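You operate a simulated robot arm through the tools that you are given. There is no shell and no other tool. Be economical: measure what you need, move in short steps, check, and stop when the job is done.

The job below is to be done with a simulated robot arm. You get a single attempt, and the scene is never put back.

JOB
Tap the plugs at P10, P15 and P11 home with the yellow-banded mallet.
Fine: leave the fourth plug standing proud and put the mallet back on the trolley. Set down upright: mallet.

The check looks at the end state, three seconds after you hand in, the way a careful person would. Anything else that was tipped, shoved, dropped, spilled or broken makes it a failure.

ROBOT AND FRAMES
A 7-joint arm with a fingered hand on a trunk, on a base that drives. Base frame: it is fixed to the floor where the robot stands at the start and does not move with it; the origin is under the middle of the robot, x ahead of it, y to its left, z up; the surface under the hand at the start is at about z = 0.96. Units: m, rad, N and s.
With the tool pointing down near the work surface it reaches from about 0.34 to 0.82 m from the robot's upright axis, wherever it stands. Its first joint turns from -2.007 to 2.007 rad. Places, roughly: far left ledge plug [0.5, 0, 1]; far right ledge plug [0.6, -0.2, 1]; left ledge plug [0.5, -0.1, 1]; mallet [1.25, -2, 1]; right ledge plug [0.6, -0.2, 1]. Payload 5 kg.
Tool frame: the origin (TCP) lies between the finger pads and is the grasp point; the fingertips stand 0.032 m ahead of it; z points along the fingers, y is the line along which they close. The gripper opens to 0.16 m. The gripper's body begins 0.089 m behind the TCP. The gripper is a hand of 4 fingers: y runs from the thumb to the fingers, the wrist lies at [0, 0, -0.267] in the tool frame, and closing takes about 1.5 s.
Orientation is that of the tool frame in the base frame, as [roll, pitch, yaw] about the fixed x, y, z axes, in that order (R = Rz(yaw) Ry(pitch) Rx(roll)). With the fingers straight down and closing along the base's y, the tool's x points along the base's -x, its y along +y and its z along -z.

CONTROLS
- The arm moves only by the tool step_arm. Its argument "commands" is a list of rows, each an object (a shift or turn left out is 0, a gripper value left out holds the last) with "linear": the shift along the tool's x, y, z in m, a list of three; "rotation": the turn, a rotation vector about the tool's x, y, z in rad, a list of three; "gripper": the finger opening in m, from 0 to 0.16. In form: [{"linear": [tx, ty, tz], "rotation": [ax, ay, az], "gripper": gripper}, ...]. A call has 1 to 10 rows; each row is the pose to reach, as a shift and turn from the pose commanded when the call began, along the tool's axes at that moment. A row lasts 0.2 s, in which the tool goes at most 0.05 m and 0.15 rad; a call with a longer step from one row to the next is refused whole, and so is a gripper value outside its range. A pose out of reach is approached as far as the arm can. The call stops where the force on the tool passes 40 N (or 10 N more than at its start, if that is more) or the arm is blocked; 0.2 s more then pass. The fingers move at their own pace (about 0.108 m/s each) and stop on an object; they squeeze with about 23 N. The grip force told is the motor's: it shows also when the fingers shut on nothing. Time passes only in rows, and 0.2 s behind the last, so rows that repeat a pose let the fingers close. The reply holds the time, the measured pose of the TCP, the force on the tool along the base axes, the opening and the grip force, in the units named above and with some noise, with the torque about the TCP (base axes, N m) and any sound that the robot's microphone picked up, and new pictures: "pictures" is both (left out), scene, wrist or none.
- Cameras (640 x 400 px; columns grow to the right, rows downward): "scene" is now at [0.0174, 0.117, 1.6617]; the picture's right is [-0.44, -0.90, 0.00], its down [-0.56, 0.28, -0.78] and it looks along [0.70, -0.35, -0.62] (base axes); focal length 272 px, centre (320, 200). "wrist" rides on the gripper at [0.08, -0.004, -0.114] in the tool frame; the picture's right is [0.05, 1.00, 0.00], its down [-0.82, 0.04, -0.58] and it looks along [-0.58, 0.03, 0.82] (tool axes); focal length 265 px, centre (320, 200). There is no depth. A picture from a camera that has moved, and an enlarged one, comes with that camera's place and axes in the base frame and with its lens.
- raise_lower(by): slides the trunk up (or, below 0, down) by that many m; the arm and the scene camera ride with it, the base frame stays. It gives what a move gives, with no picture.
- drive_base(legs): drives the robot by 1 to 6 legs, each [ahead, turn to the left] in m and rad, along the robot's own axes; the way and the turn of a leg run together, so that a leg with both is an arc; at most 1.5 m and 3.142 rad a leg. The arm and the cameras ride along, it lands a little off, and it stops where it bumps. It gives what a move gives, and a new picture of the scene camera.
- grasp_type(shape): the hand has 4 fingers and takes this shape, open, in about a second: jaw (thumb against the fingers, like two jaws); tri (thumb and two fingers); tip (a fingertip pinch); poke (one finger out to press); point (the index stretched); flat (the hand flat); cup (the hand cupped); fist (a fist). The gripper value then closes the fingers along that shape, each until it touches; the sizes above hold for jaw. It gives what a move gives, with no picture.
- pan_tilt(pan, tilt): turns the head with the scene camera to pan (to the left, within 2.705 rad either way) and tilt (down, from -0.506 to 1.204), counted from straight ahead of the robot. It gives what a move gives, and a new picture of the scene camera.
- zoom(camera, box): a new picture of the part [left, top, right, bottom] of that camera's present view, enlarged. The clock stands still meanwhile.
- close_job(): hands the job in; it is judged then, once.

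Work in short steps. Places have to be worked out from the pictures, the camera data and where the tool is seen: move nearer, look again, correct. Check each grasp and each placing, and mend what went wrong. You have 120 turns and 260 pictures in all, those below and enlarged ones among them. Open the gripper and draw the arm clear of the work before you hand the job in, unless the task says otherwise; then end with one line.

The tools are called after "Emit:" by a JSON object that holds its "fn" and its "kwargs". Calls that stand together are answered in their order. step_arm: Moves the arm, as the interface text tells. Its arguments: {"type":"object","properties":{"commands":{"type":"array"},"pictures":{"type":"string","enum":["both","scene","wrist","none"]}},"required":["commands"]} The other tools are called the same way: raise_lower (by) slides the trunk up or down; grasp_type (shape) gives the hand a shape; drive_base (legs) drives the base; pan_tilt (pan, tilt) turns the head that bears the scene camera; zoom (camera, box) takes an enlarged picture of a part of a camera's view; close_job () hands the job in.

At the start:

```text
clock: 0.0
position: [0.4996, -0.2171, 1.1963]
tool_rot: [3.141, 0.001, -3.141]
force: [0.3, 0.0, -0.5]
moment: [0.0, 0.01, 0.01]
width: 0.1601
grasp_force: 0.0
shape: jaw
trunk travel left (down, up): [-0.775, 0.215]
robot x, y, heading: [0.0012, 0.0019, 0.009]
head pan, tilt: [-0.459, 0.674]
```

scene: 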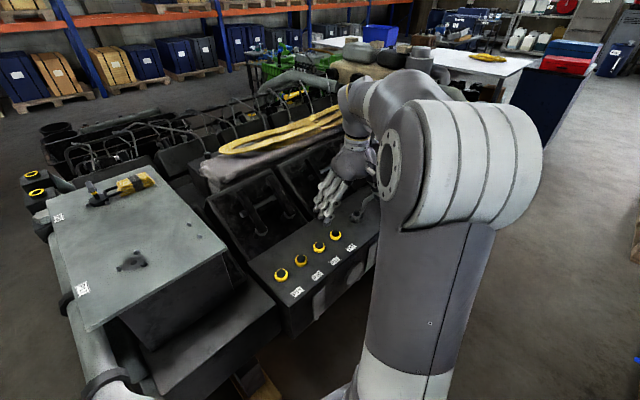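
wrist: 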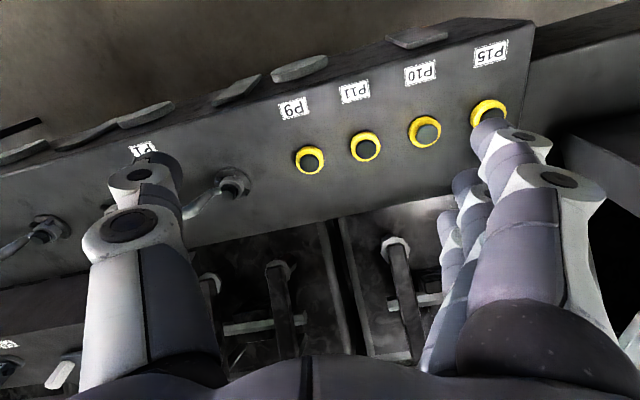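

The wrist view shows the plugs in +y order: P9 (far right), P11, P10, P15 (far left), so P9 must stay proud. Next I look toward the mallet on the trolley.

Emit:
{"fn": "pan_tilt", "kwargs": {"pan": -1.0, "tilt": 0.35}}

Emit:
{"fn": "zoom", "kwargs": {"camera": "wrist", "box": [260, 20, 560, 200]}}

```text
clock: 1.0
position: [0.5009, -0.2178, 1.197]
tool_rot: [-3.141, -0.001, 3.141]
force: [0.4, 0.4, 0.9]
moment: [-0.01, 0.03, 0.02]
width: 0.1599
grasp_force: 0.1
shape: jaw
trunk travel left (down, up): [-0.775, 0.215]
robot x, y, heading: [-0.0028, -0.0007, -0.002]
head pan, tilt: [-1.0, 0.351]
camera scene: at [-0.0092, 0.0768, 1.6909], right [-0.84, -0.54, 0.0], down [-0.19, 0.29, -0.94], along [0.51, -0.79, -0.34], focal length 272 px, centre (320, 200)
```

scene: 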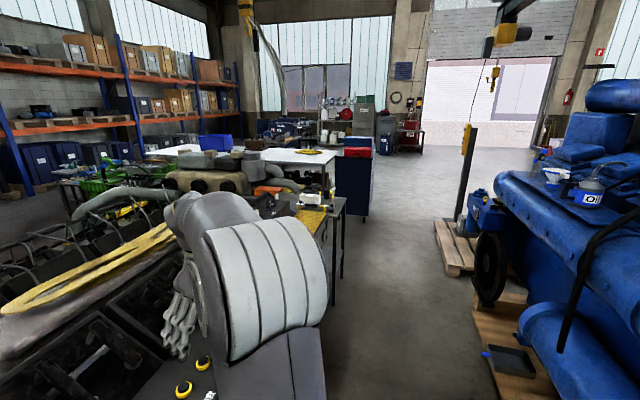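

```text
2.13 times, centred on (410, 110) of wrist
camera zoom: at [0.4204, -0.2219, 1.3088], right [-0.05, 1.0, 0.0], down [0.82, 0.04, 0.58], along [0.58, 0.03, -0.82], focal length 566 px, centre (128, 392)
```

zoom: 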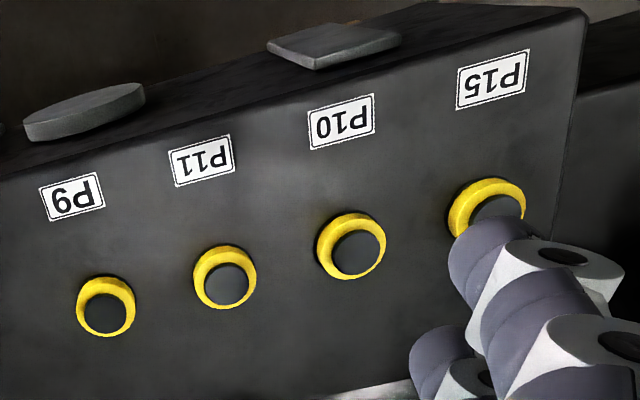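

The mallet should project near (327,180). I zoom there.

Emit:
{"fn": "zoom", "kwargs": {"camera": "scene", "box": [240, 120, 400, 220]}}

Emit:
{"fn": "zoom", "kwargs": {"camera": "scene", "box": [300, 60, 640, 272]}}

```text
4.00 times, centred on (320, 170) of scene
camera zoom: at [-0.0092, 0.0768, 1.6909], right [-0.84, -0.54, 0.0], down [-0.19, 0.29, -0.94], along [0.51, -0.79, -0.34], focal length 1087 px, centre (320, 320)
```

zoom: 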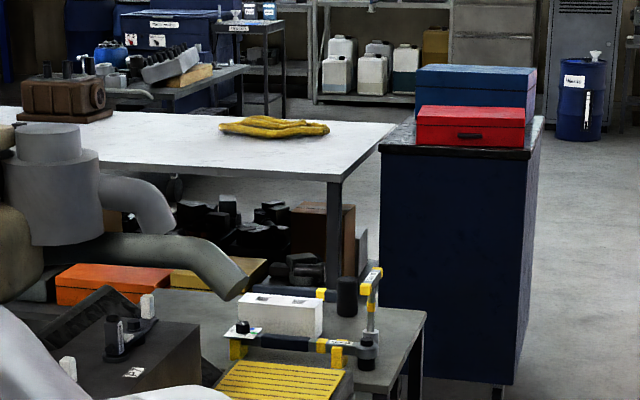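

```text
1.88 times, centred on (470, 166) of scene
camera zoom: at [-0.0092, 0.0768, 1.6909], right [-0.84, -0.54, 0.0], down [-0.19, 0.29, -0.94], along [0.51, -0.79, -0.34], focal length 512 px, centre (38, 264)
```

zoom: 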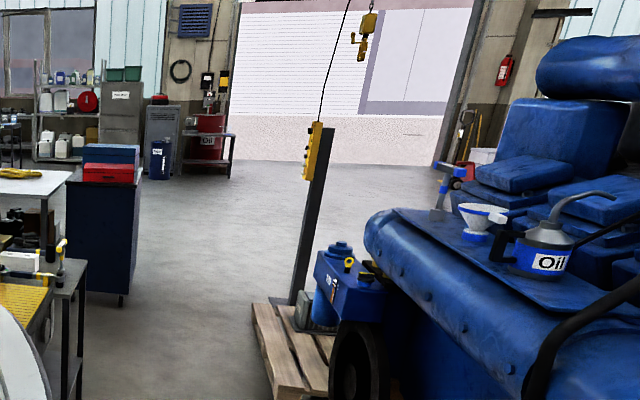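

The trolley with yellow-banded tools is around (1.2,-2); a blue-banded mallet stands elsewhere as a decoy. I check the floor to the right and behind before driving.

Emit:
{"fn": "pan_tilt", "kwargs": {"pan": -1.5, "tilt": 0.7}}

Emit:
{"fn": "pan_tilt", "kwargs": {"pan": -2.6, "tilt": 0.6}}

Emit:
{"fn": "pan_tilt", "kwargs": {"pan": -0.8, "tilt": 0.9}}

```text
clock: 1.9
position: [0.4995, -0.2173, 1.196]
tool_rot: [-3.14, 0.0, 3.14]
force: [-0.4, -0.5, 0.6]
moment: [0.02, 0.04, 0.0]
width: 0.1603
grasp_force: 0.0
shape: jaw
trunk travel left (down, up): [-0.775, 0.215]
robot x, y, heading: [0.0027, 0.0014, 0.004]
head pan, tilt: [-1.499, 0.7]
camera scene: at [-0.0535, 0.0704, 1.6596], right [-1.0, -0.07, 0.0], down [-0.05, 0.64, -0.77], along [0.06, -0.76, -0.64], focal length 272 px, centre (320, 200)
```

scene: 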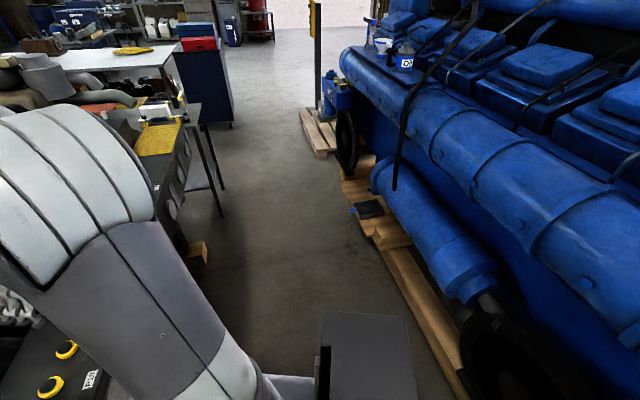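

```text
clock: 3.2
position: [0.499, -0.2172, 1.1965]
tool_rot: [-3.141, -0.002, -3.141]
force: [-0.4, 0.4, -0.6]
moment: [-0.01, -0.02, -0.01]
width: 0.1597
grasp_force: 0.0
shape: jaw
trunk travel left (down, up): [-0.775, 0.215]
robot x, y, heading: [0.001, 0.0006, -0.001]
head pan, tilt: [-2.601, 0.6]
camera scene: at [-0.1353, 0.1095, 1.6682], right [-0.52, 0.86, 0.0], down [0.48, 0.29, -0.83], along [-0.71, -0.43, -0.56], focal length 272 px, centre (320, 200)
```

scene: 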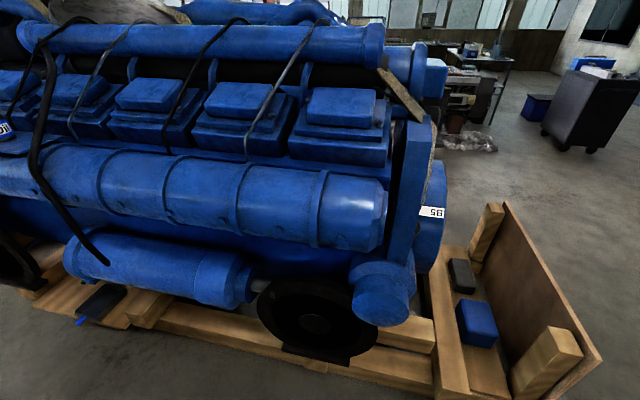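

```text
clock: 5.0
position: [0.4991, -0.218, 1.1968]
tool_rot: [-3.141, -0.001, -3.141]
force: [-0.3, 0.5, 0.8]
moment: [-0.01, 0.01, 0.02]
width: 0.1599
grasp_force: 0.0
shape: jaw
trunk travel left (down, up): [-0.775, 0.215]
robot x, y, heading: [-0.0006, 0.0015, -0.001]
head pan, tilt: [-0.799, 0.901]
camera scene: at [-0.007, 0.101, 1.6434], right [-0.72, -0.7, 0.0], down [-0.55, 0.56, -0.62], along [0.43, -0.45, -0.78], focal length 272 px, centre (320, 200)
```

scene: 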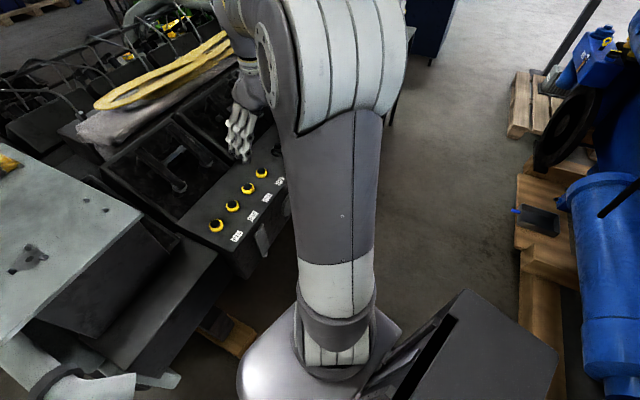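

The machine and engine form a slanted aisle. I need to know whether the grey box at my right is part of the robot, so I look down there.

Emit:
{"fn": "pan_tilt", "kwargs": {"pan": -1.7, "tilt": 1.2}}

Emit:
{"fn": "pan_tilt", "kwargs": {"pan": 2.5, "tilt": 1.0}}

```text
clock: 6.2
position: [0.4996, -0.2169, 1.1951]
tool_rot: [-3.141, 0.0, 3.141]
force: [0.8, -0.1, -0.4]
moment: [0.01, 0.0, -0.05]
width: 0.1599
grasp_force: 0.1
shape: jaw
trunk travel left (down, up): [-0.775, 0.215]
robot x, y, heading: [-0.0026, -0.0014, -0.0]
head pan, tilt: [-1.7, 1.201]
camera scene: at [-0.0668, 0.0997, 1.6236], right [-0.99, 0.13, 0.0], down [0.12, 0.92, -0.36], along [-0.05, -0.36, -0.93], focal length 272 px, centre (320, 200)
```

scene: 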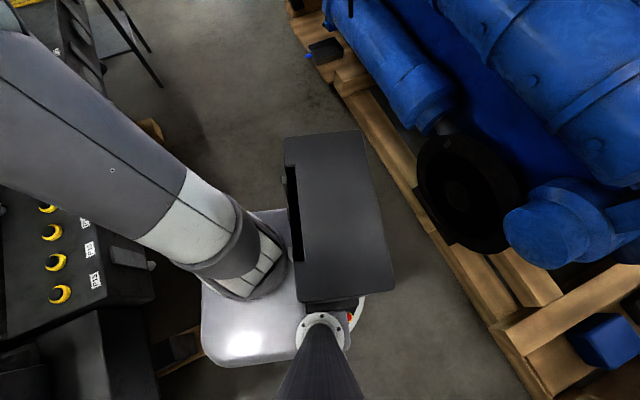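

```text
clock: 9.6
position: [0.5005, -0.2178, 1.1959]
tool_rot: [3.141, 0.0, -3.141]
force: [-0.4, -0.1, -0.7]
moment: [-0.02, 0.01, 0.01]
width: 0.1595
grasp_force: 0.0
shape: jaw
trunk travel left (down, up): [-0.775, 0.215]
robot x, y, heading: [-0.0008, 0.0009, 0.003]
head pan, tilt: [2.499, 1.0]
camera scene: at [-0.1154, 0.1969, 1.6362], right [0.6, 0.8, 0.0], down [0.67, -0.5, -0.54], along [-0.43, 0.32, -0.84], focal length 272 px, centre (320, 200)
```

scene: 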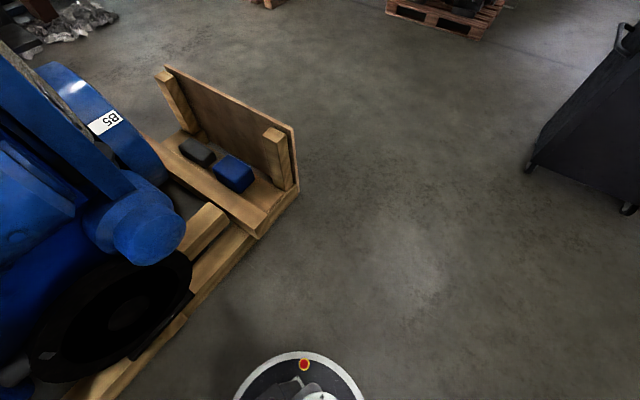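

The grey cabinet belongs to the robot. I back off slightly, turn right and drive up the aisle in steps, looking ahead.

Emit:
{"fn": "drive_base", "kwargs": {"legs": [[-0.1, 0], [0, -1.3], [1.0, 0]]}}

Emit:
{"fn": "pan_tilt", "kwargs": {"pan": 0.3, "tilt": 0.55}}

```text
clock: 18.7
position: [0.0794, -1.4934, 1.1963]
tool_rot: [3.141, 0.0, 1.824]
force: [-1.1, -1.0, 0.4]
moment: [-0.01, 0.04, 0.01]
width: 0.16
grasp_force: 0.0
shape: jaw
trunk travel left (down, up): [-0.775, 0.215]
robot x, y, heading: [0.1659, -0.9549, -1.315]
head pan, tilt: [2.499, 1.0]
camera scene: at [0.3268, -0.7954, 1.6362], right [0.93, -0.38, 0.0], down [-0.32, -0.78, -0.54], along [0.2, 0.5, -0.84], focal length 272 px, centre (320, 200)
```

scene: 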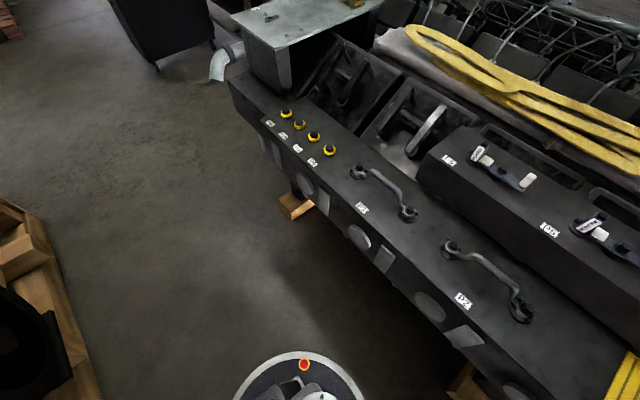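

```text
clock: 20.8
position: [0.0777, -1.4941, 1.1956]
tool_rot: [-3.14, 0.001, 1.823]
force: [-0.1, -0.9, 0.9]
moment: [-0.01, 0.0, 0.01]
width: 0.1597
grasp_force: 0.1
shape: jaw
trunk travel left (down, up): [-0.775, 0.215]
robot x, y, heading: [0.1651, -0.9583, -1.321]
head pan, tilt: [0.3, 0.55]
camera scene: at [0.3476, -0.9358, 1.6727], right [-0.85, -0.53, 0.0], down [-0.28, 0.44, -0.85], along [0.45, -0.72, -0.52], focal length 272 px, centre (320, 200)
```

scene: 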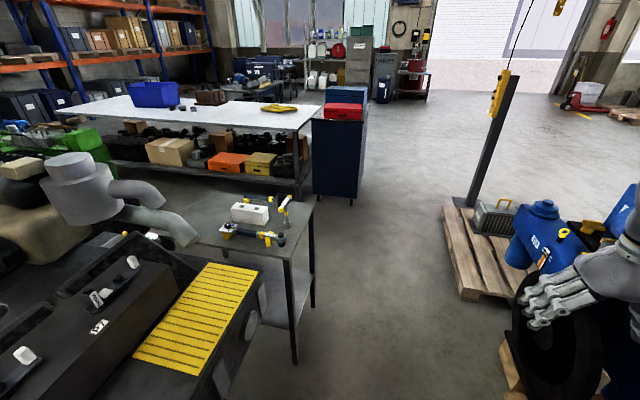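

The trolley has two yellow-banded tools. Zooming on it.

Emit:
{"fn": "zoom", "kwargs": {"camera": "scene", "box": [190, 170, 350, 270]}}

```text
4.00 times, centred on (270, 220) of scene
camera zoom: at [0.3476, -0.9358, 1.6727], right [-0.85, -0.53, 0.0], down [-0.28, 0.44, -0.85], along [0.45, -0.72, -0.52], focal length 1087 px, centre (520, 120)
```

zoom: 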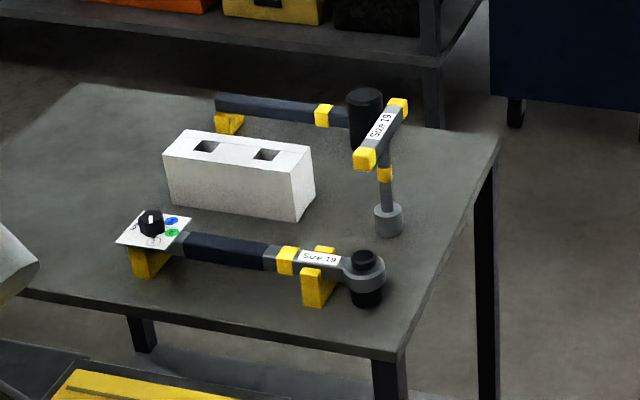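

The mallet is the far tool: black cylindrical head standing on its face near (1.25,-1.95), navy handle with yellow band, its tail on a yellow rest near (1.47,-1.89), table z≈0.80. I'll go around to the far side of the trolley; first up and to the aisle beyond.

Emit:
{"fn": "raise_lower", "kwargs": {"by": 0.15}}

Emit:
{"fn": "drive_base", "kwargs": {"legs": [[0, 0.055], [1.48, 0]]}}

Emit:
{"fn": "pan_tilt", "kwargs": {"pan": 1.3, "tilt": 0.7}}

```text
clock: 22.5
position: [0.079, -1.4937, 1.3456]
tool_rot: [-3.141, 0.001, 1.823]
force: [0.0, 0.2, 0.6]
moment: [-0.02, -0.01, 0.0]
width: 0.1601
grasp_force: 0.1
shape: jaw
trunk travel left (down, up): [-0.925, 0.065]
robot x, y, heading: [0.1615, -0.9571, -1.323]
head pan, tilt: [0.3, 0.55]
```

```text
clock: 30.3
position: [0.5206, -2.9213, 1.346]
tool_rot: [-3.141, -0.001, 1.849]
force: [0.5, -0.4, 0.1]
moment: [0.02, -0.01, -0.01]
width: 0.1601
grasp_force: 0.0
shape: jaw
trunk travel left (down, up): [-0.925, 0.065]
robot x, y, heading: [0.5915, -2.3815, -1.289]
head pan, tilt: [0.3, 0.55]
camera scene: at [0.7773, -2.357, 1.8227], right [-0.84, -0.55, 0.0], down [-0.29, 0.44, -0.85], along [0.47, -0.71, -0.52], focal length 272 px, centre (320, 200)
```

scene: 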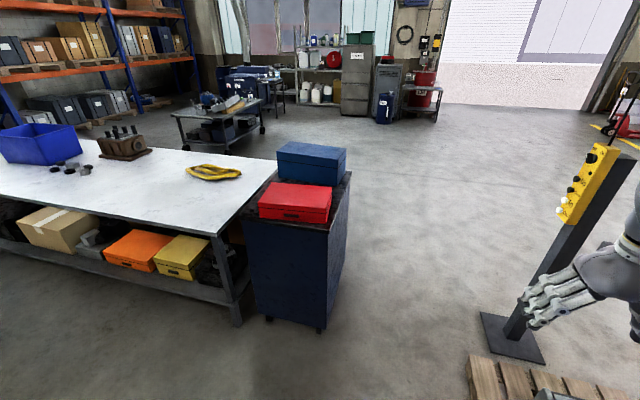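

```text
clock: 31.6
position: [0.5215, -2.9205, 1.3467]
tool_rot: [-3.141, 0.0, 1.849]
force: [-0.3, -0.6, -0.2]
moment: [0.0, -0.03, 0.0]
width: 0.16
grasp_force: 0.0
shape: jaw
trunk travel left (down, up): [-0.925, 0.065]
robot x, y, heading: [0.596, -2.383, -1.291]
head pan, tilt: [1.3, 0.7]
camera scene: at [0.8131, -2.281, 1.8096], right [0.01, -1.0, 0.0], down [-0.64, 0.0, -0.77], along [0.77, 0.0, -0.64], focal length 272 px, centre (320, 200)
```

scene: 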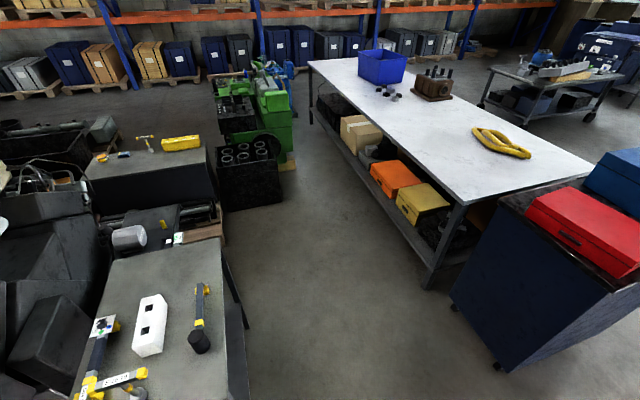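

From here the mallet head is near (1.2,-1.9), handle running toward +x at heading ≈0.33. I drive round to about (1.5,-2.45), facing the trolley with heading ≈1.9.

Emit:
{"fn": "drive_base", "kwargs": {"legs": [[0, 0.845], [0.503, 0], [0, 0.768], [0.474, 0], [0, 1.57]]}}

Emit:
{"fn": "pan_tilt", "kwargs": {"pan": 0.0, "tilt": 0.95}}

```text
clock: 45.1
position: [1.5329, -1.8923, 1.3459]
tool_rot: [-3.142, 0.001, -1.222]
force: [-0.1, 0.1, -0.3]
moment: [-0.04, 0.0, 0.03]
width: 0.16
grasp_force: 0.0
shape: jaw
trunk travel left (down, up): [-0.925, 0.065]
robot x, y, heading: [1.4965, -2.4394, 1.92]
head pan, tilt: [1.3, 0.7]
camera scene: at [1.2892, -2.5541, 1.8095], right [-0.08, 1.0, 0.0], down [0.64, 0.05, -0.76], along [-0.76, -0.06, -0.64], focal length 272 px, centre (320, 200)
```

scene: 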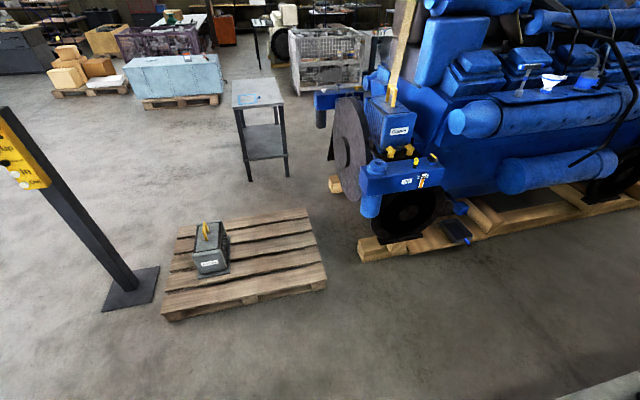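

```text
clock: 46.6
position: [1.5329, -1.8935, 1.3461]
tool_rot: [-3.141, -0.001, -1.22]
force: [0.4, -0.2, -0.4]
moment: [0.02, 0.0, -0.02]
width: 0.1599
grasp_force: 0.0
shape: jaw
trunk travel left (down, up): [-0.925, 0.065]
robot x, y, heading: [1.5022, -2.44, 1.919]
head pan, tilt: [0.0, 0.949]
camera scene: at [1.3492, -2.4791, 1.7898], right [0.94, 0.34, 0.0], down [0.28, -0.76, -0.58], along [-0.2, 0.55, -0.81], focal length 272 px, centre (320, 200)
```

scene: 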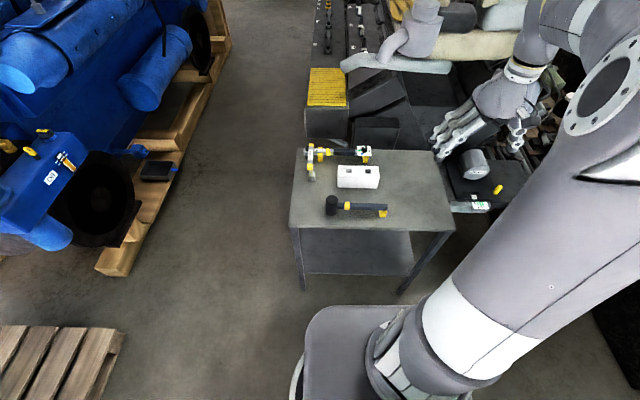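

Emit:
{"fn": "zoom", "kwargs": {"camera": "scene", "box": [290, 140, 450, 240]}}

```text
4.00 times, centred on (370, 190) of scene
camera zoom: at [1.3492, -2.4791, 1.7898], right [0.94, 0.34, 0.0], down [0.28, -0.76, -0.58], along [-0.2, 0.55, -0.81], focal length 1087 px, centre (120, 240)
```

zoom: 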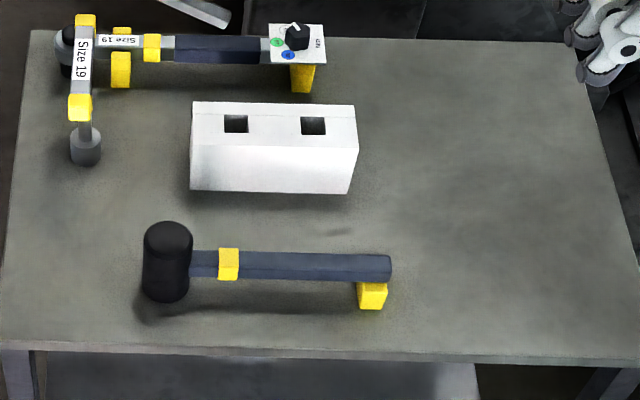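

The mallet is clear: head ≈(1.18,-1.84), handle mid ≈(1.306,-1.808), heading ≈0.31, a yellow foot at the tail. I bring the hand over it at height, turning the wrist so that the head lies on the tool's −x side (forward when later working at the ledge).

Emit:
{"fn": "step_arm", "kwargs": {"commands": [{"linear": [-0.0158, 0.0184, 0], "rotation": [0, 0, -0.149]}, {"linear": [-0.0316, 0.0368, 0], "rotation": [0, 0, -0.298]}, {"linear": [-0.0474, 0.0552, 0], "rotation": [0, 0, -0.447]}, {"linear": [-0.0632, 0.0736, 0], "rotation": [0, 0, -0.596]}, {"linear": [-0.079, 0.092, 0], "rotation": [0, 0, -0.745]}, {"linear": [-0.0948, 0.1104, 0], "rotation": [0, 0, -0.894]}, {"linear": [-0.1106, 0.1288, 0], "rotation": [0, 0, -1.043]}, {"linear": [-0.1264, 0.1472, 0], "rotation": [0, 0, -1.192]}, {"linear": [-0.1422, 0.1656, 0], "rotation": [0, 0, -1.341]}, {"linear": [-0.158, 0.184, 0], "rotation": [0, 0, -1.49]}]}}

```text
clock: 48.8
position: [1.3469, -1.8197, 1.3437]
tool_rot: [-3.141, 0.002, 0.017]
force: [0.6, 0.2, -0.3]
moment: [-0.07, 0.02, -0.01]
width: 0.1599
grasp_force: 0.0
shape: jaw
out of reach, approached as far as the arm can: row 9, 10
trunk travel left (down, up): [-0.925, 0.065]
robot x, y, heading: [1.5006, -2.4324, 1.921]
head pan, tilt: [0.0, 0.949]
camera scene: at [1.3507, -2.4775, 1.79], right [0.94, 0.34, 0.0], down [0.28, -0.76, -0.58], along [-0.2, 0.55, -0.81], focal length 272 px, centre (320, 200)
camera wrist: at [1.4274, -1.8143, 1.4567], right [0.07, -1.0, 0.0], down [-0.81, -0.06, 0.58], along [-0.58, -0.04, -0.82], focal length 265 px, centre (320, 200)
```

scene: 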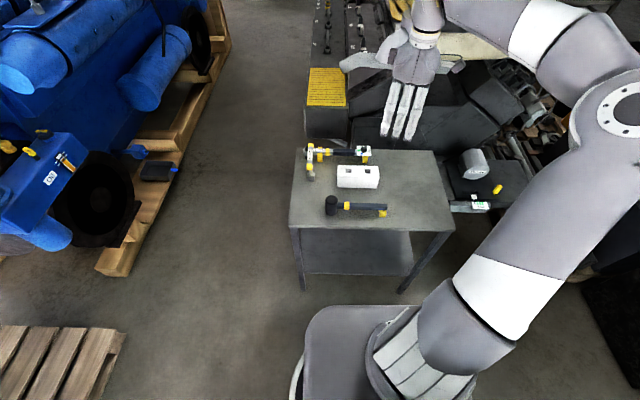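
wrist: 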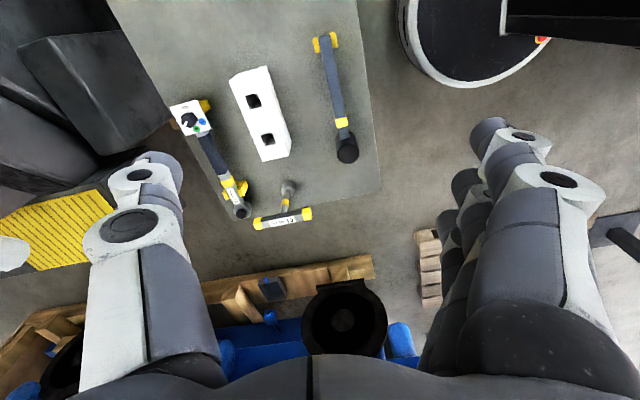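

The wrist runs into its limit near yaw 0 while the handle needs ≈0.31; combining both views puts the handle at z≈0.91. I shift the base along the trolley to about (1.75,-2.30) so the wrist has room.

Emit:
{"fn": "drive_base", "kwargs": {"legs": [[0, -1.425], [0.284, 0], [0, 1.855]]}}

Emit:
{"fn": "zoom", "kwargs": {"camera": "wrist", "box": [0, 0, 640, 400]}}

```text
clock: 58.7
position: [1.3551, -1.8055, 1.345]
tool_rot: [-3.14, 0.001, 0.436]
force: [-0.3, 0.1, -0.1]
moment: [-0.02, -0.02, 0.02]
width: 0.1599
grasp_force: 0.0
shape: jaw
trunk travel left (down, up): [-0.925, 0.065]
robot x, y, heading: [1.7476, -2.3087, 2.332]
head pan, tilt: [0.0, 0.949]
camera scene: at [1.6254, -2.4071, 1.7898], right [0.72, 0.69, 0.0], down [0.56, -0.59, -0.58], along [-0.4, 0.42, -0.81], focal length 272 px, centre (320, 200)
```

scene: 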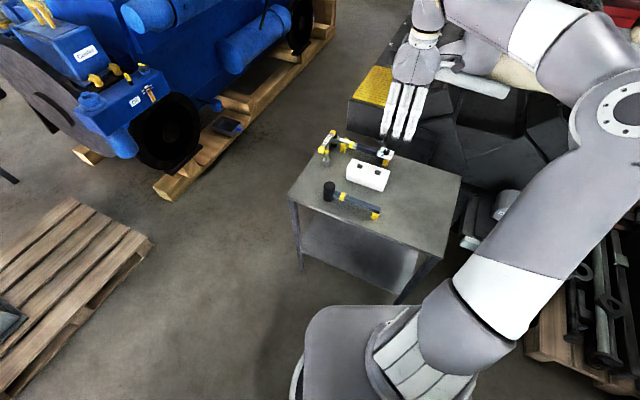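

```text
1.00 times, centred on (320, 200) of wrist (not enlarged: the box is as wide or as high as the picture)
camera zoom: at [1.4283, -1.7694, 1.4574], right [0.47, -0.88, 0.0], down [-0.72, -0.38, 0.58], along [-0.51, -0.27, -0.82], focal length 265 px, centre (320, 200)
```

zoom: 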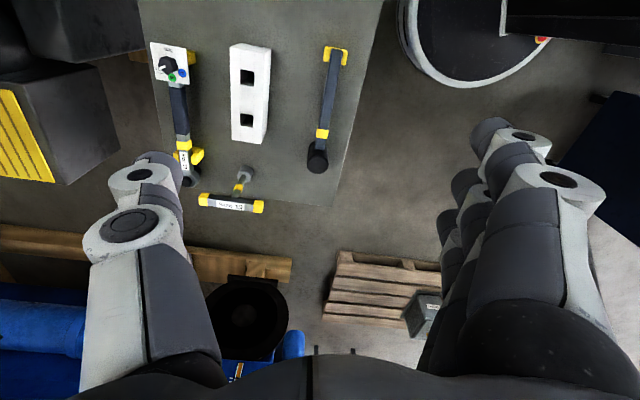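

The handle band is at about (1.244,-1.874), tail (1.381,-1.826), heading ≈0.33. I narrow the fingers, centre over the grip section and descend to z≈1.06.

Emit:
{"fn": "step_arm", "kwargs": {"commands": [{"linear": [-0.02, 0.007, 0.03], "rotation": [0, 0, 0.05], "gripper": 0.08}, {"linear": [-0.04, 0.015, 0.06], "rotation": [0, 0, 0.1]}, {"linear": [-0.062, 0.022, 0.1], "rotation": [0, 0, 0.1]}, {"linear": [-0.062, 0.022, 0.145], "rotation": [0, 0, 0.1]}, {"linear": [-0.062, 0.022, 0.19], "rotation": [0, 0, 0.1]}, {"linear": [-0.062, 0.022, 0.235], "rotation": [0, 0, 0.1]}, {"linear": [-0.062, 0.022, 0.285], "rotation": [0, 0, 0.1]}]}}

```text
clock: 60.3
position: [1.3064, -1.8543, 1.0541]
tool_rot: [3.142, 0.0, 0.335]
force: [-0.4, 0.4, -0.1]
moment: [-0.08, -0.03, -0.02]
width: 0.0807
grasp_force: 0.1
shape: jaw
trunk travel left (down, up): [-0.925, 0.065]
robot x, y, heading: [1.7508, -2.3039, 2.332]
head pan, tilt: [0.0, 0.949]
camera scene: at [1.6241, -2.4061, 1.7898], right [0.72, 0.69, 0.0], down [0.56, -0.59, -0.58], along [-0.4, 0.42, -0.81], focal length 272 px, centre (320, 200)
camera wrist: at [1.3816, -1.8244, 1.1681], right [0.38, -0.93, 0.0], down [-0.76, -0.31, 0.58], along [-0.54, -0.22, -0.82], focal length 265 px, centre (320, 200)
```

scene: 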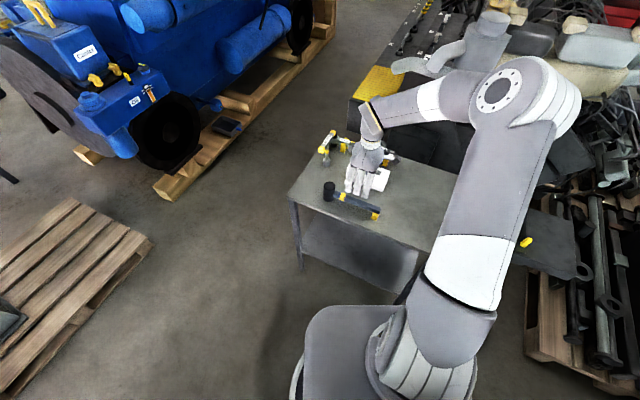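
wrist: 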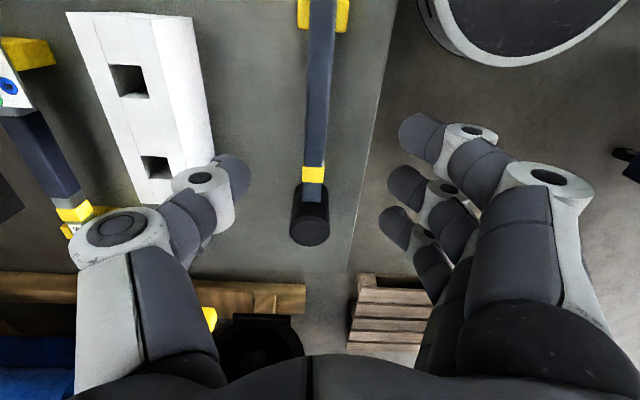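

Fingers straddle the handle with correct yaw. I descend to z≈0.915 and look.

Emit:
{"fn": "step_arm", "kwargs": {"commands": [{"linear": [0, 0, 0.04]}, {"linear": [0, 0, 0.08]}, {"linear": [0, 0, 0.11]}, {"linear": [0, 0, 0.125]}, {"linear": [0, 0, 0.14]}]}}

Emit:
{"fn": "zoom", "kwargs": {"camera": "scene", "box": [290, 130, 450, 230]}}

```text
clock: 61.5
position: [1.3093, -1.8513, 0.9197]
tool_rot: [3.141, 0.0, 0.333]
force: [1.1, 0.2, 0.3]
moment: [-0.03, 0.01, -0.02]
width: 0.0806
grasp_force: 0.0
shape: jaw
trunk travel left (down, up): [-0.925, 0.065]
robot x, y, heading: [1.7459, -2.3034, 2.338]
head pan, tilt: [0.0, 0.949]
camera scene: at [1.6251, -2.4064, 1.7898], right [0.72, 0.69, 0.0], down [0.56, -0.59, -0.58], along [-0.4, 0.42, -0.81], focal length 272 px, centre (320, 200)
camera wrist: at [1.3846, -1.8219, 1.0314], right [0.38, -0.93, 0.0], down [-0.76, -0.31, 0.58], along [-0.54, -0.22, -0.82], focal length 265 px, centre (320, 200)
```

scene: 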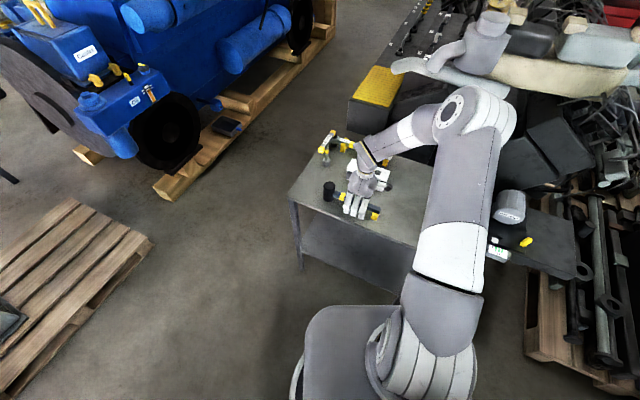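
wrist: 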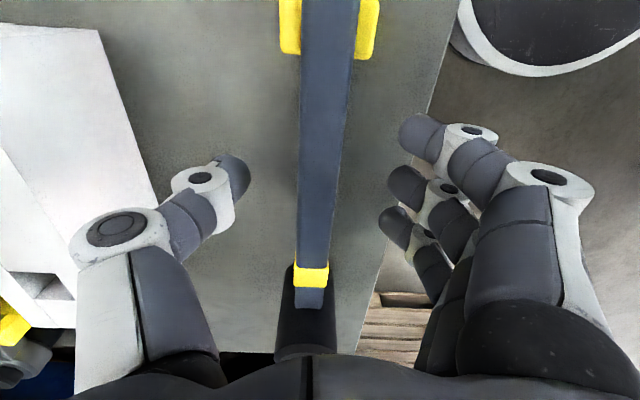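

```text
4.00 times, centred on (370, 180) of scene
camera zoom: at [1.6251, -2.4064, 1.7898], right [0.72, 0.69, 0.0], down [0.56, -0.59, -0.58], along [-0.4, 0.42, -0.81], focal length 1087 px, centre (120, 280)
```

zoom: 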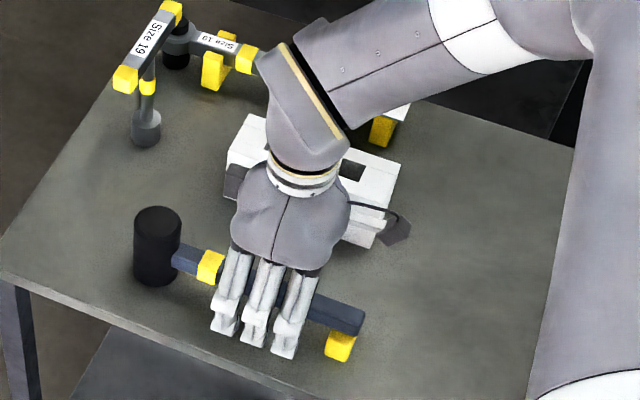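

Handle lies between thumb and fingers, its axis ≈0.905 and the table ≈0.866, so tips stay clear. I go 6 mm lower and close.

Emit:
{"fn": "step_arm", "kwargs": {"commands": [{"linear": [0, 0, 0.006], "gripper": 0.08}, {"linear": [0, 0, 0.006], "gripper": 0.0}, {"linear": [0, 0, 0.006]}, {"linear": [0, 0, 0.006]}, {"linear": [0, 0, 0.006]}, {"linear": [0, 0, 0.006]}, {"linear": [0, 0, 0.006]}, {"linear": [0, 0, 0.006]}, {"linear": [0, 0, 0.006]}]}}

Emit:
{"fn": "zoom", "kwargs": {"camera": "scene", "box": [290, 130, 450, 230]}}

```text
clock: 63.5
position: [1.3105, -1.8522, 0.9134]
tool_rot: [-3.141, 0.0, 0.335]
force: [0.7, 0.5, 0.2]
moment: [-0.02, -0.03, -0.01]
width: 0.0171
grasp_force: 23.0
shape: jaw
trunk travel left (down, up): [-0.925, 0.065]
robot x, y, heading: [1.7459, -2.309, 2.331]
head pan, tilt: [0.0, 0.949]
camera scene: at [1.6254, -2.4068, 1.7898], right [0.72, 0.69, 0.0], down [0.56, -0.59, -0.58], along [-0.4, 0.42, -0.81], focal length 272 px, centre (320, 200)
camera wrist: at [1.3853, -1.8224, 1.0265], right [0.38, -0.93, 0.0], down [-0.76, -0.31, 0.58], along [-0.54, -0.22, -0.82], focal length 265 px, centre (320, 200)
```

scene: 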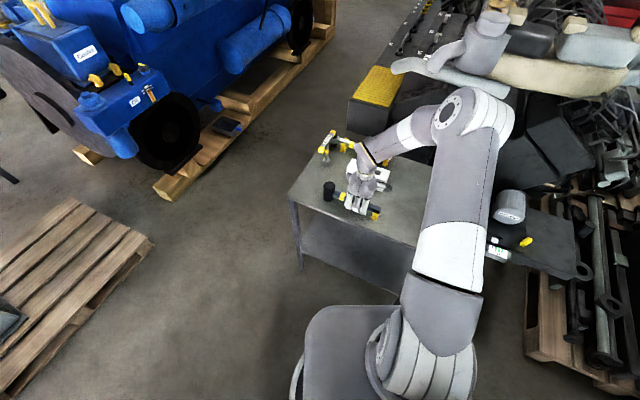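
wrist: 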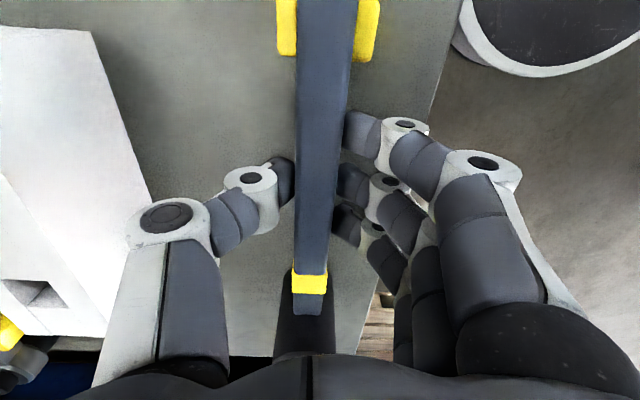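

```text
4.00 times, centred on (370, 180) of scene
camera zoom: at [1.6254, -2.4068, 1.7898], right [0.72, 0.69, 0.0], down [0.56, -0.59, -0.58], along [-0.4, 0.42, -0.81], focal length 1087 px, centre (120, 280)
```

zoom: 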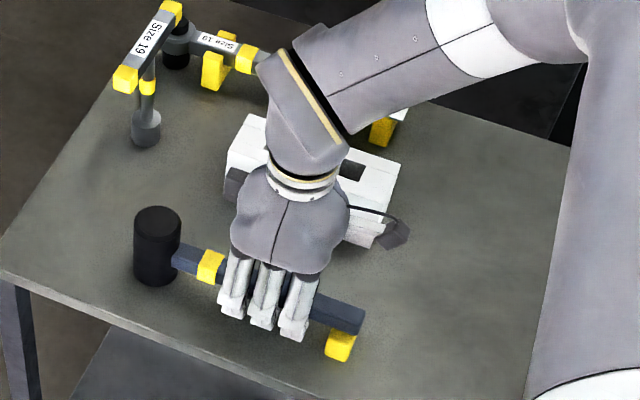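

Grasp is firm (23 N, 17 mm). I lift straight up 4 cm and check whether the yellow foot comes along.

Emit:
{"fn": "step_arm", "kwargs": {"commands": [{"linear": [0, 0, -0.01]}, {"linear": [0, 0, -0.025]}, {"linear": [0, 0, -0.04]}]}}

Emit:
{"fn": "zoom", "kwargs": {"camera": "scene", "box": [290, 130, 450, 230]}}

```text
clock: 64.3
position: [1.3082, -1.8519, 0.9537]
tool_rot: [-3.141, 0.0, 0.335]
force: [0.3, 0.4, -3.9]
moment: [0.12, -0.32, 0.04]
width: 0.0169
grasp_force: 22.6
shape: jaw
trunk travel left (down, up): [-0.925, 0.065]
robot x, y, heading: [1.7498, -2.3072, 2.334]
head pan, tilt: [0.0, 0.949]
camera scene: at [1.6254, -2.407, 1.7897], right [0.72, 0.69, 0.0], down [0.56, -0.59, -0.58], along [-0.4, 0.42, -0.81], focal length 272 px, centre (320, 200)
camera wrist: at [1.3838, -1.8228, 1.0662], right [0.38, -0.93, 0.0], down [-0.76, -0.31, 0.58], along [-0.54, -0.22, -0.82], focal length 265 px, centre (320, 200)
```

scene: 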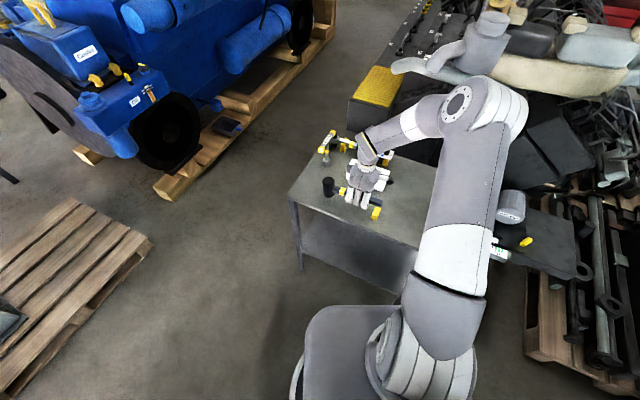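
wrist: 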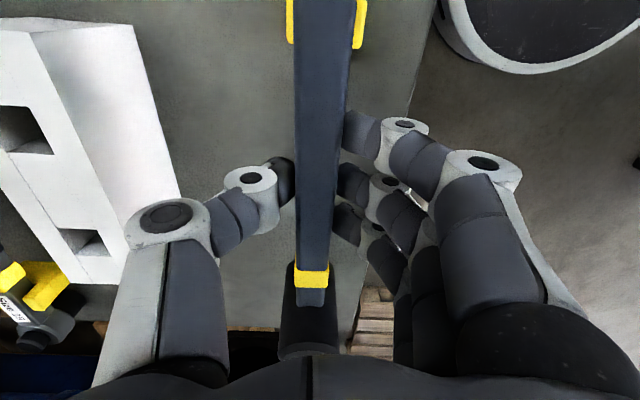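

```text
4.00 times, centred on (370, 180) of scene
camera zoom: at [1.6254, -2.407, 1.7897], right [0.72, 0.69, 0.0], down [0.56, -0.59, -0.58], along [-0.4, 0.42, -0.81], focal length 1087 px, centre (120, 280)
```

zoom: 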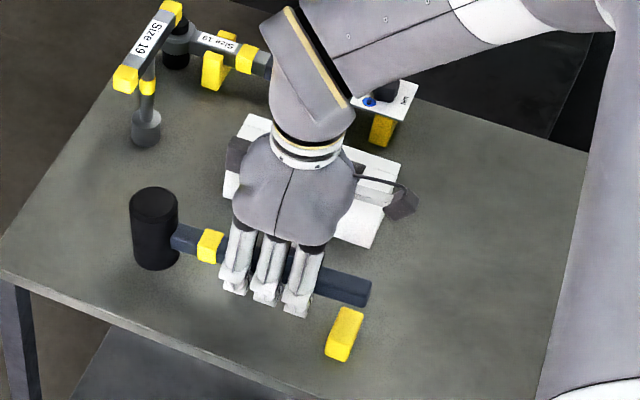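

The yellow rest stays on the table as a separate support; the mallet hangs level. I lift to z≈1.3, then pull in and turn the wrist to the natural orientation (head forward).

Emit:
{"fn": "step_arm", "kwargs": {"commands": [{"linear": [0, 0, -0.05]}, {"linear": [0, 0, -0.1]}, {"linear": [0, 0, -0.15]}, {"linear": [0, 0, -0.2]}, {"linear": [0, 0, -0.25]}, {"linear": [0, 0, -0.3]}, {"linear": [0, 0, -0.35]}], "pictures": "none"}}

Emit:
{"fn": "step_arm", "kwargs": {"commands": [{"linear": [0.005, 0.01, 0], "rotation": [0, 0, 0.14]}, {"linear": [0.01, 0.02, 0], "rotation": [0, 0, 0.28]}, {"linear": [0.015, 0.03, 0], "rotation": [0, 0, 0.42]}, {"linear": [0.02, 0.04, 0], "rotation": [0, 0, 0.56]}, {"linear": [0.025, 0.05, 0], "rotation": [0, 0, 0.7]}, {"linear": [0.03, 0.06, 0], "rotation": [0, 0, 0.84]}, {"linear": [0.035, 0.07, 0], "rotation": [0, 0, 0.98]}, {"linear": [0.04, 0.08, 0], "rotation": [0, 0, 1.12]}]}}

```text
clock: 65.9
position: [1.311, -1.8525, 1.3044]
tool_rot: [3.142, 0.001, 0.335]
force: [-0.3, -0.5, -5.1]
moment: [0.16, -0.38, 0.05]
width: 0.0169
grasp_force: 22.5
shape: jaw
trunk travel left (down, up): [-0.925, 0.065]
robot x, y, heading: [1.7488, -2.3055, 2.339]
head pan, tilt: [0.0, 0.949]
```

```text
clock: 67.7
position: [1.3752, -1.9158, 1.3045]
tool_rot: [-3.141, 0.001, -0.788]
force: [0.3, 0.1, -3.8]
moment: [-0.23, -0.18, -0.01]
width: 0.017
grasp_force: 22.9
shape: jaw
trunk travel left (down, up): [-0.925, 0.065]
robot x, y, heading: [1.7442, -2.3102, 2.336]
head pan, tilt: [0.0, 0.949]
camera scene: at [1.6257, -2.4073, 1.7898], right [0.72, 0.69, 0.0], down [0.56, -0.59, -0.58], along [-0.4, 0.42, -0.81], focal length 272 px, centre (320, 200)
camera wrist: at [1.4348, -1.9698, 1.4169], right [-0.67, -0.74, 0.0], down [-0.6, 0.55, 0.58], along [-0.43, 0.39, -0.82], focal length 265 px, centre (320, 200)
```

scene: 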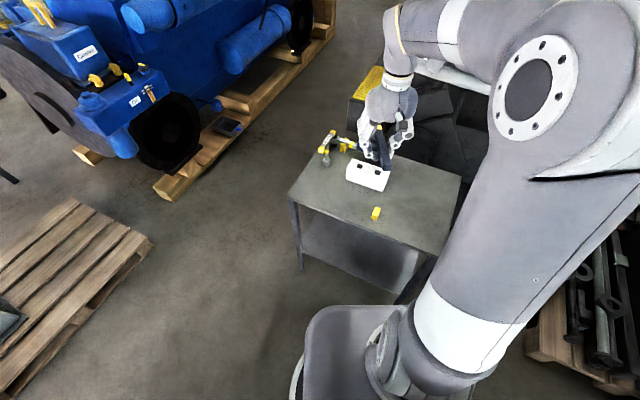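
wrist: 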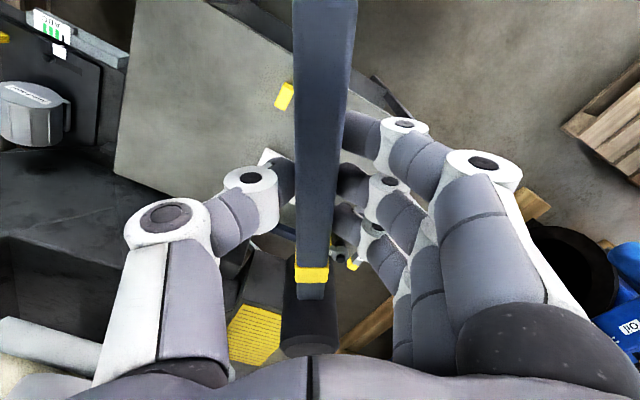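

Mallet secure. I drive back the way I came, reversing where needed so the arm stays clear of the engine.

Emit:
{"fn": "drive_base", "kwargs": {"legs": [[0, -1.946], [-0.755, 0], [0, -0.84], [-0.5, 0]]}}

```text
clock: 81.0
position: [1.1143, -2.6188, 1.3047]
tool_rot: [3.139, 0.001, 2.694]
force: [-0.6, 0.6, -4.3]
moment: [0.16, 0.3, 0.0]
width: 0.0166
grasp_force: 23.3
shape: jaw
trunk travel left (down, up): [-0.925, 0.065]
robot x, y, heading: [0.6304, -2.3749, -0.467]
head pan, tilt: [0.0, 0.949]
camera scene: at [0.7139, -2.24, 1.7898], right [-0.45, -0.89, 0.0], down [-0.73, 0.37, -0.58], along [0.52, -0.26, -0.81], focal length 272 px, centre (320, 200)
```

scene: 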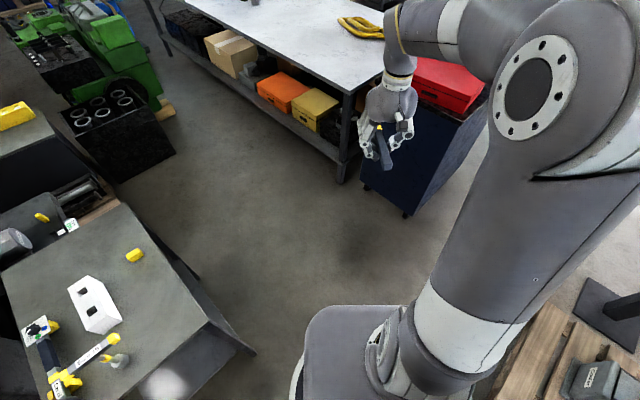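

Now turn to face up the aisle and drive back toward the start, a bit higher for clearance.

Emit:
{"fn": "raise_lower", "kwargs": {"by": 0.06}}

Emit:
{"fn": "drive_base", "kwargs": {"legs": [[0, 2.332], [1.24, 0], [1.2, 0]]}}

```text
clock: 82.0
position: [1.1152, -2.6184, 1.3634]
tool_rot: [-3.141, 0.001, 2.696]
force: [-0.1, 0.4, -4.4]
moment: [0.15, 0.3, 0.01]
width: 0.0169
grasp_force: 22.6
shape: jaw
trunk travel left (down, up): [-0.985, 0.005]
robot x, y, heading: [0.633, -2.3732, -0.468]
head pan, tilt: [0.0, 0.949]
```

```text
clock: 98.1
position: [0.1604, 0.3389, 1.363]
tool_rot: [3.141, -0.003, -1.398]
force: [-0.9, 1.0, -4.3]
moment: [-0.11, -0.13, -0.02]
width: 0.013
grasp_force: 23.1
shape: jaw
trunk travel left (down, up): [-0.985, 0.005]
robot x, y, heading: [0.2288, -0.1991, 1.568]
head pan, tilt: [0.0, 0.949]
stopped in leg 3: the robot was blocked; the commanded pose is now the measured one
camera scene: at [0.0714, -0.1837, 1.8496], right [1.0, -0.01, 0.0], down [-0.01, -0.81, -0.58], along [0.01, 0.58, -0.81], focal length 272 px, centre (320, 200)
```

scene: 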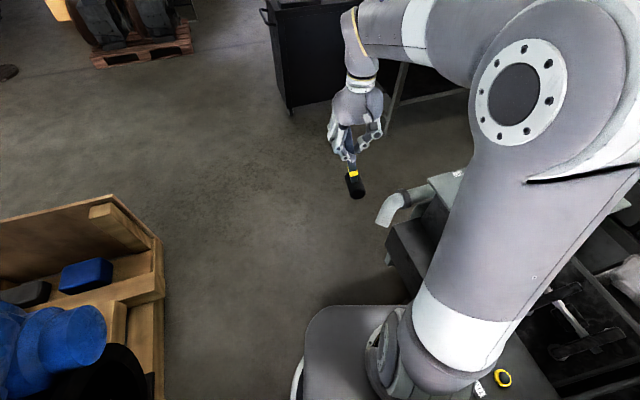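

The base was blocked at (0.23,-0.20) with heading 1.57, and the grip width changed. I check the mallet and surroundings.

Emit:
{"fn": "zoom", "kwargs": {"camera": "wrist", "box": [0, 0, 640, 400]}}

Emit:
{"fn": "zoom", "kwargs": {"camera": "scene", "box": [290, 60, 450, 220]}}

Emit:
{"fn": "pan_tilt", "kwargs": {"pan": -1.3, "tilt": 1.1}}

```text
1.00 times, centred on (320, 200) of wrist (not enlarged: the box is as wide or as high as the picture)
camera zoom: at [0.1779, 0.2598, 1.4752], right [-0.97, -0.22, 0.0], down [-0.18, 0.8, 0.57], along [-0.13, 0.56, -0.82], focal length 265 px, centre (320, 200)
```

zoom: 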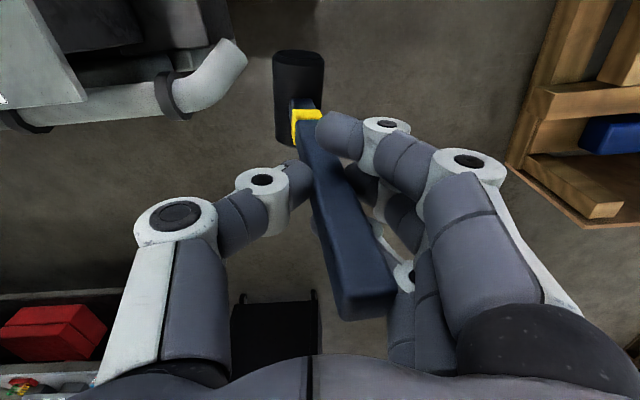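

```text
2.50 times, centred on (370, 140) of scene
camera zoom: at [0.0714, -0.1837, 1.8496], right [1.0, -0.01, 0.0], down [-0.01, -0.81, -0.58], along [0.01, 0.58, -0.81], focal length 680 px, centre (195, 350)
```

zoom: 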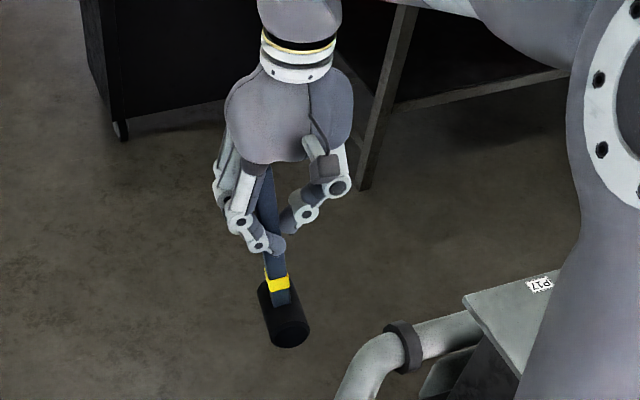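

```text
clock: 99.6
position: [0.1595, 0.3366, 1.3651]
tool_rot: [3.141, 0.0, -1.398]
force: [0.5, -0.1, -3.5]
moment: [0.02, 0.02, 0.06]
width: 0.0129
grasp_force: 23.6
shape: jaw
trunk travel left (down, up): [-0.985, 0.005]
robot x, y, heading: [0.2284, -0.2035, 1.564]
head pan, tilt: [-1.3, 1.1]
camera scene: at [0.1325, -0.2434, 1.8395], right [0.26, -0.97, 0.0], down [-0.86, -0.23, -0.45], along [0.44, 0.12, -0.89], focal length 272 px, centre (320, 200)
```

scene: 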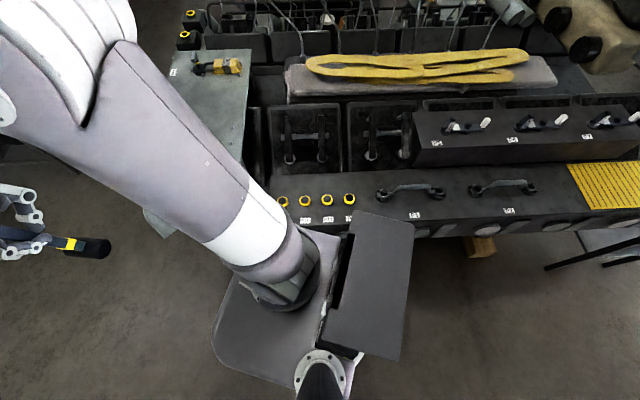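

The mallet has swung in the grip (head now low toward the robot), so something was touched on the way. I look back down the aisle to see whether anything was disturbed.

Emit:
{"fn": "pan_tilt", "kwargs": {"pan": -2.6, "tilt": 0.45}}

Emit:
{"fn": "pan_tilt", "kwargs": {"pan": 2.2, "tilt": 0.45}}

```text
clock: 101.0
position: [0.1604, 0.3358, 1.3638]
tool_rot: [3.141, -0.001, -1.399]
force: [-0.8, 0.1, -4.1]
moment: [-0.03, 0.04, 0.04]
width: 0.0129
grasp_force: 23.0
shape: jaw
trunk travel left (down, up): [-0.985, 0.005]
robot x, y, heading: [0.2308, -0.2027, 1.566]
head pan, tilt: [-2.601, 0.45]
camera scene: at [0.1188, -0.3387, 1.8917], right [-0.86, -0.51, 0.0], down [-0.22, 0.37, -0.9], along [0.46, -0.77, -0.44], focal length 272 px, centre (320, 200)
```

scene: 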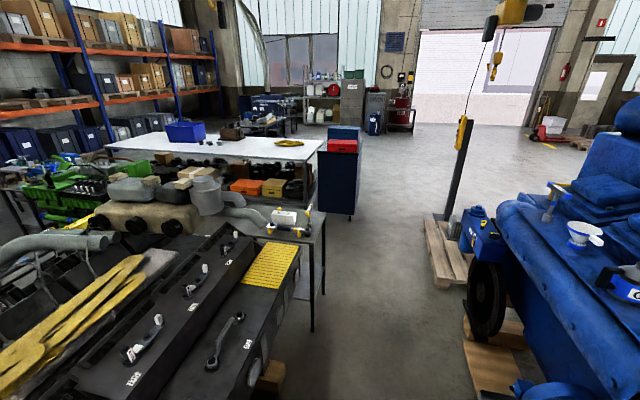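

```text
clock: 104.8
position: [0.1611, 0.3366, 1.365]
tool_rot: [3.14, 0.0, -1.401]
force: [-0.3, 0.0, -3.1]
moment: [-0.01, 0.05, 0.02]
width: 0.0131
grasp_force: 22.8
shape: jaw
trunk travel left (down, up): [-0.985, 0.005]
robot x, y, heading: [0.2288, -0.1998, 1.566]
head pan, tilt: [2.201, 0.45]
camera scene: at [-0.0027, -0.3132, 1.8917], right [-0.58, 0.81, 0.0], down [0.35, 0.25, -0.9], along [-0.73, -0.52, -0.44], focal length 272 px, centre (320, 200)
```

scene: 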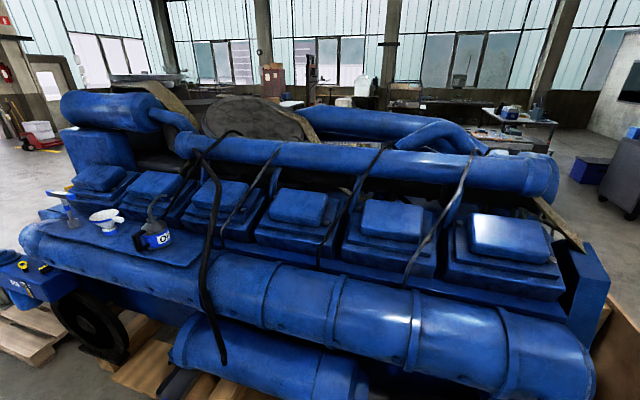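

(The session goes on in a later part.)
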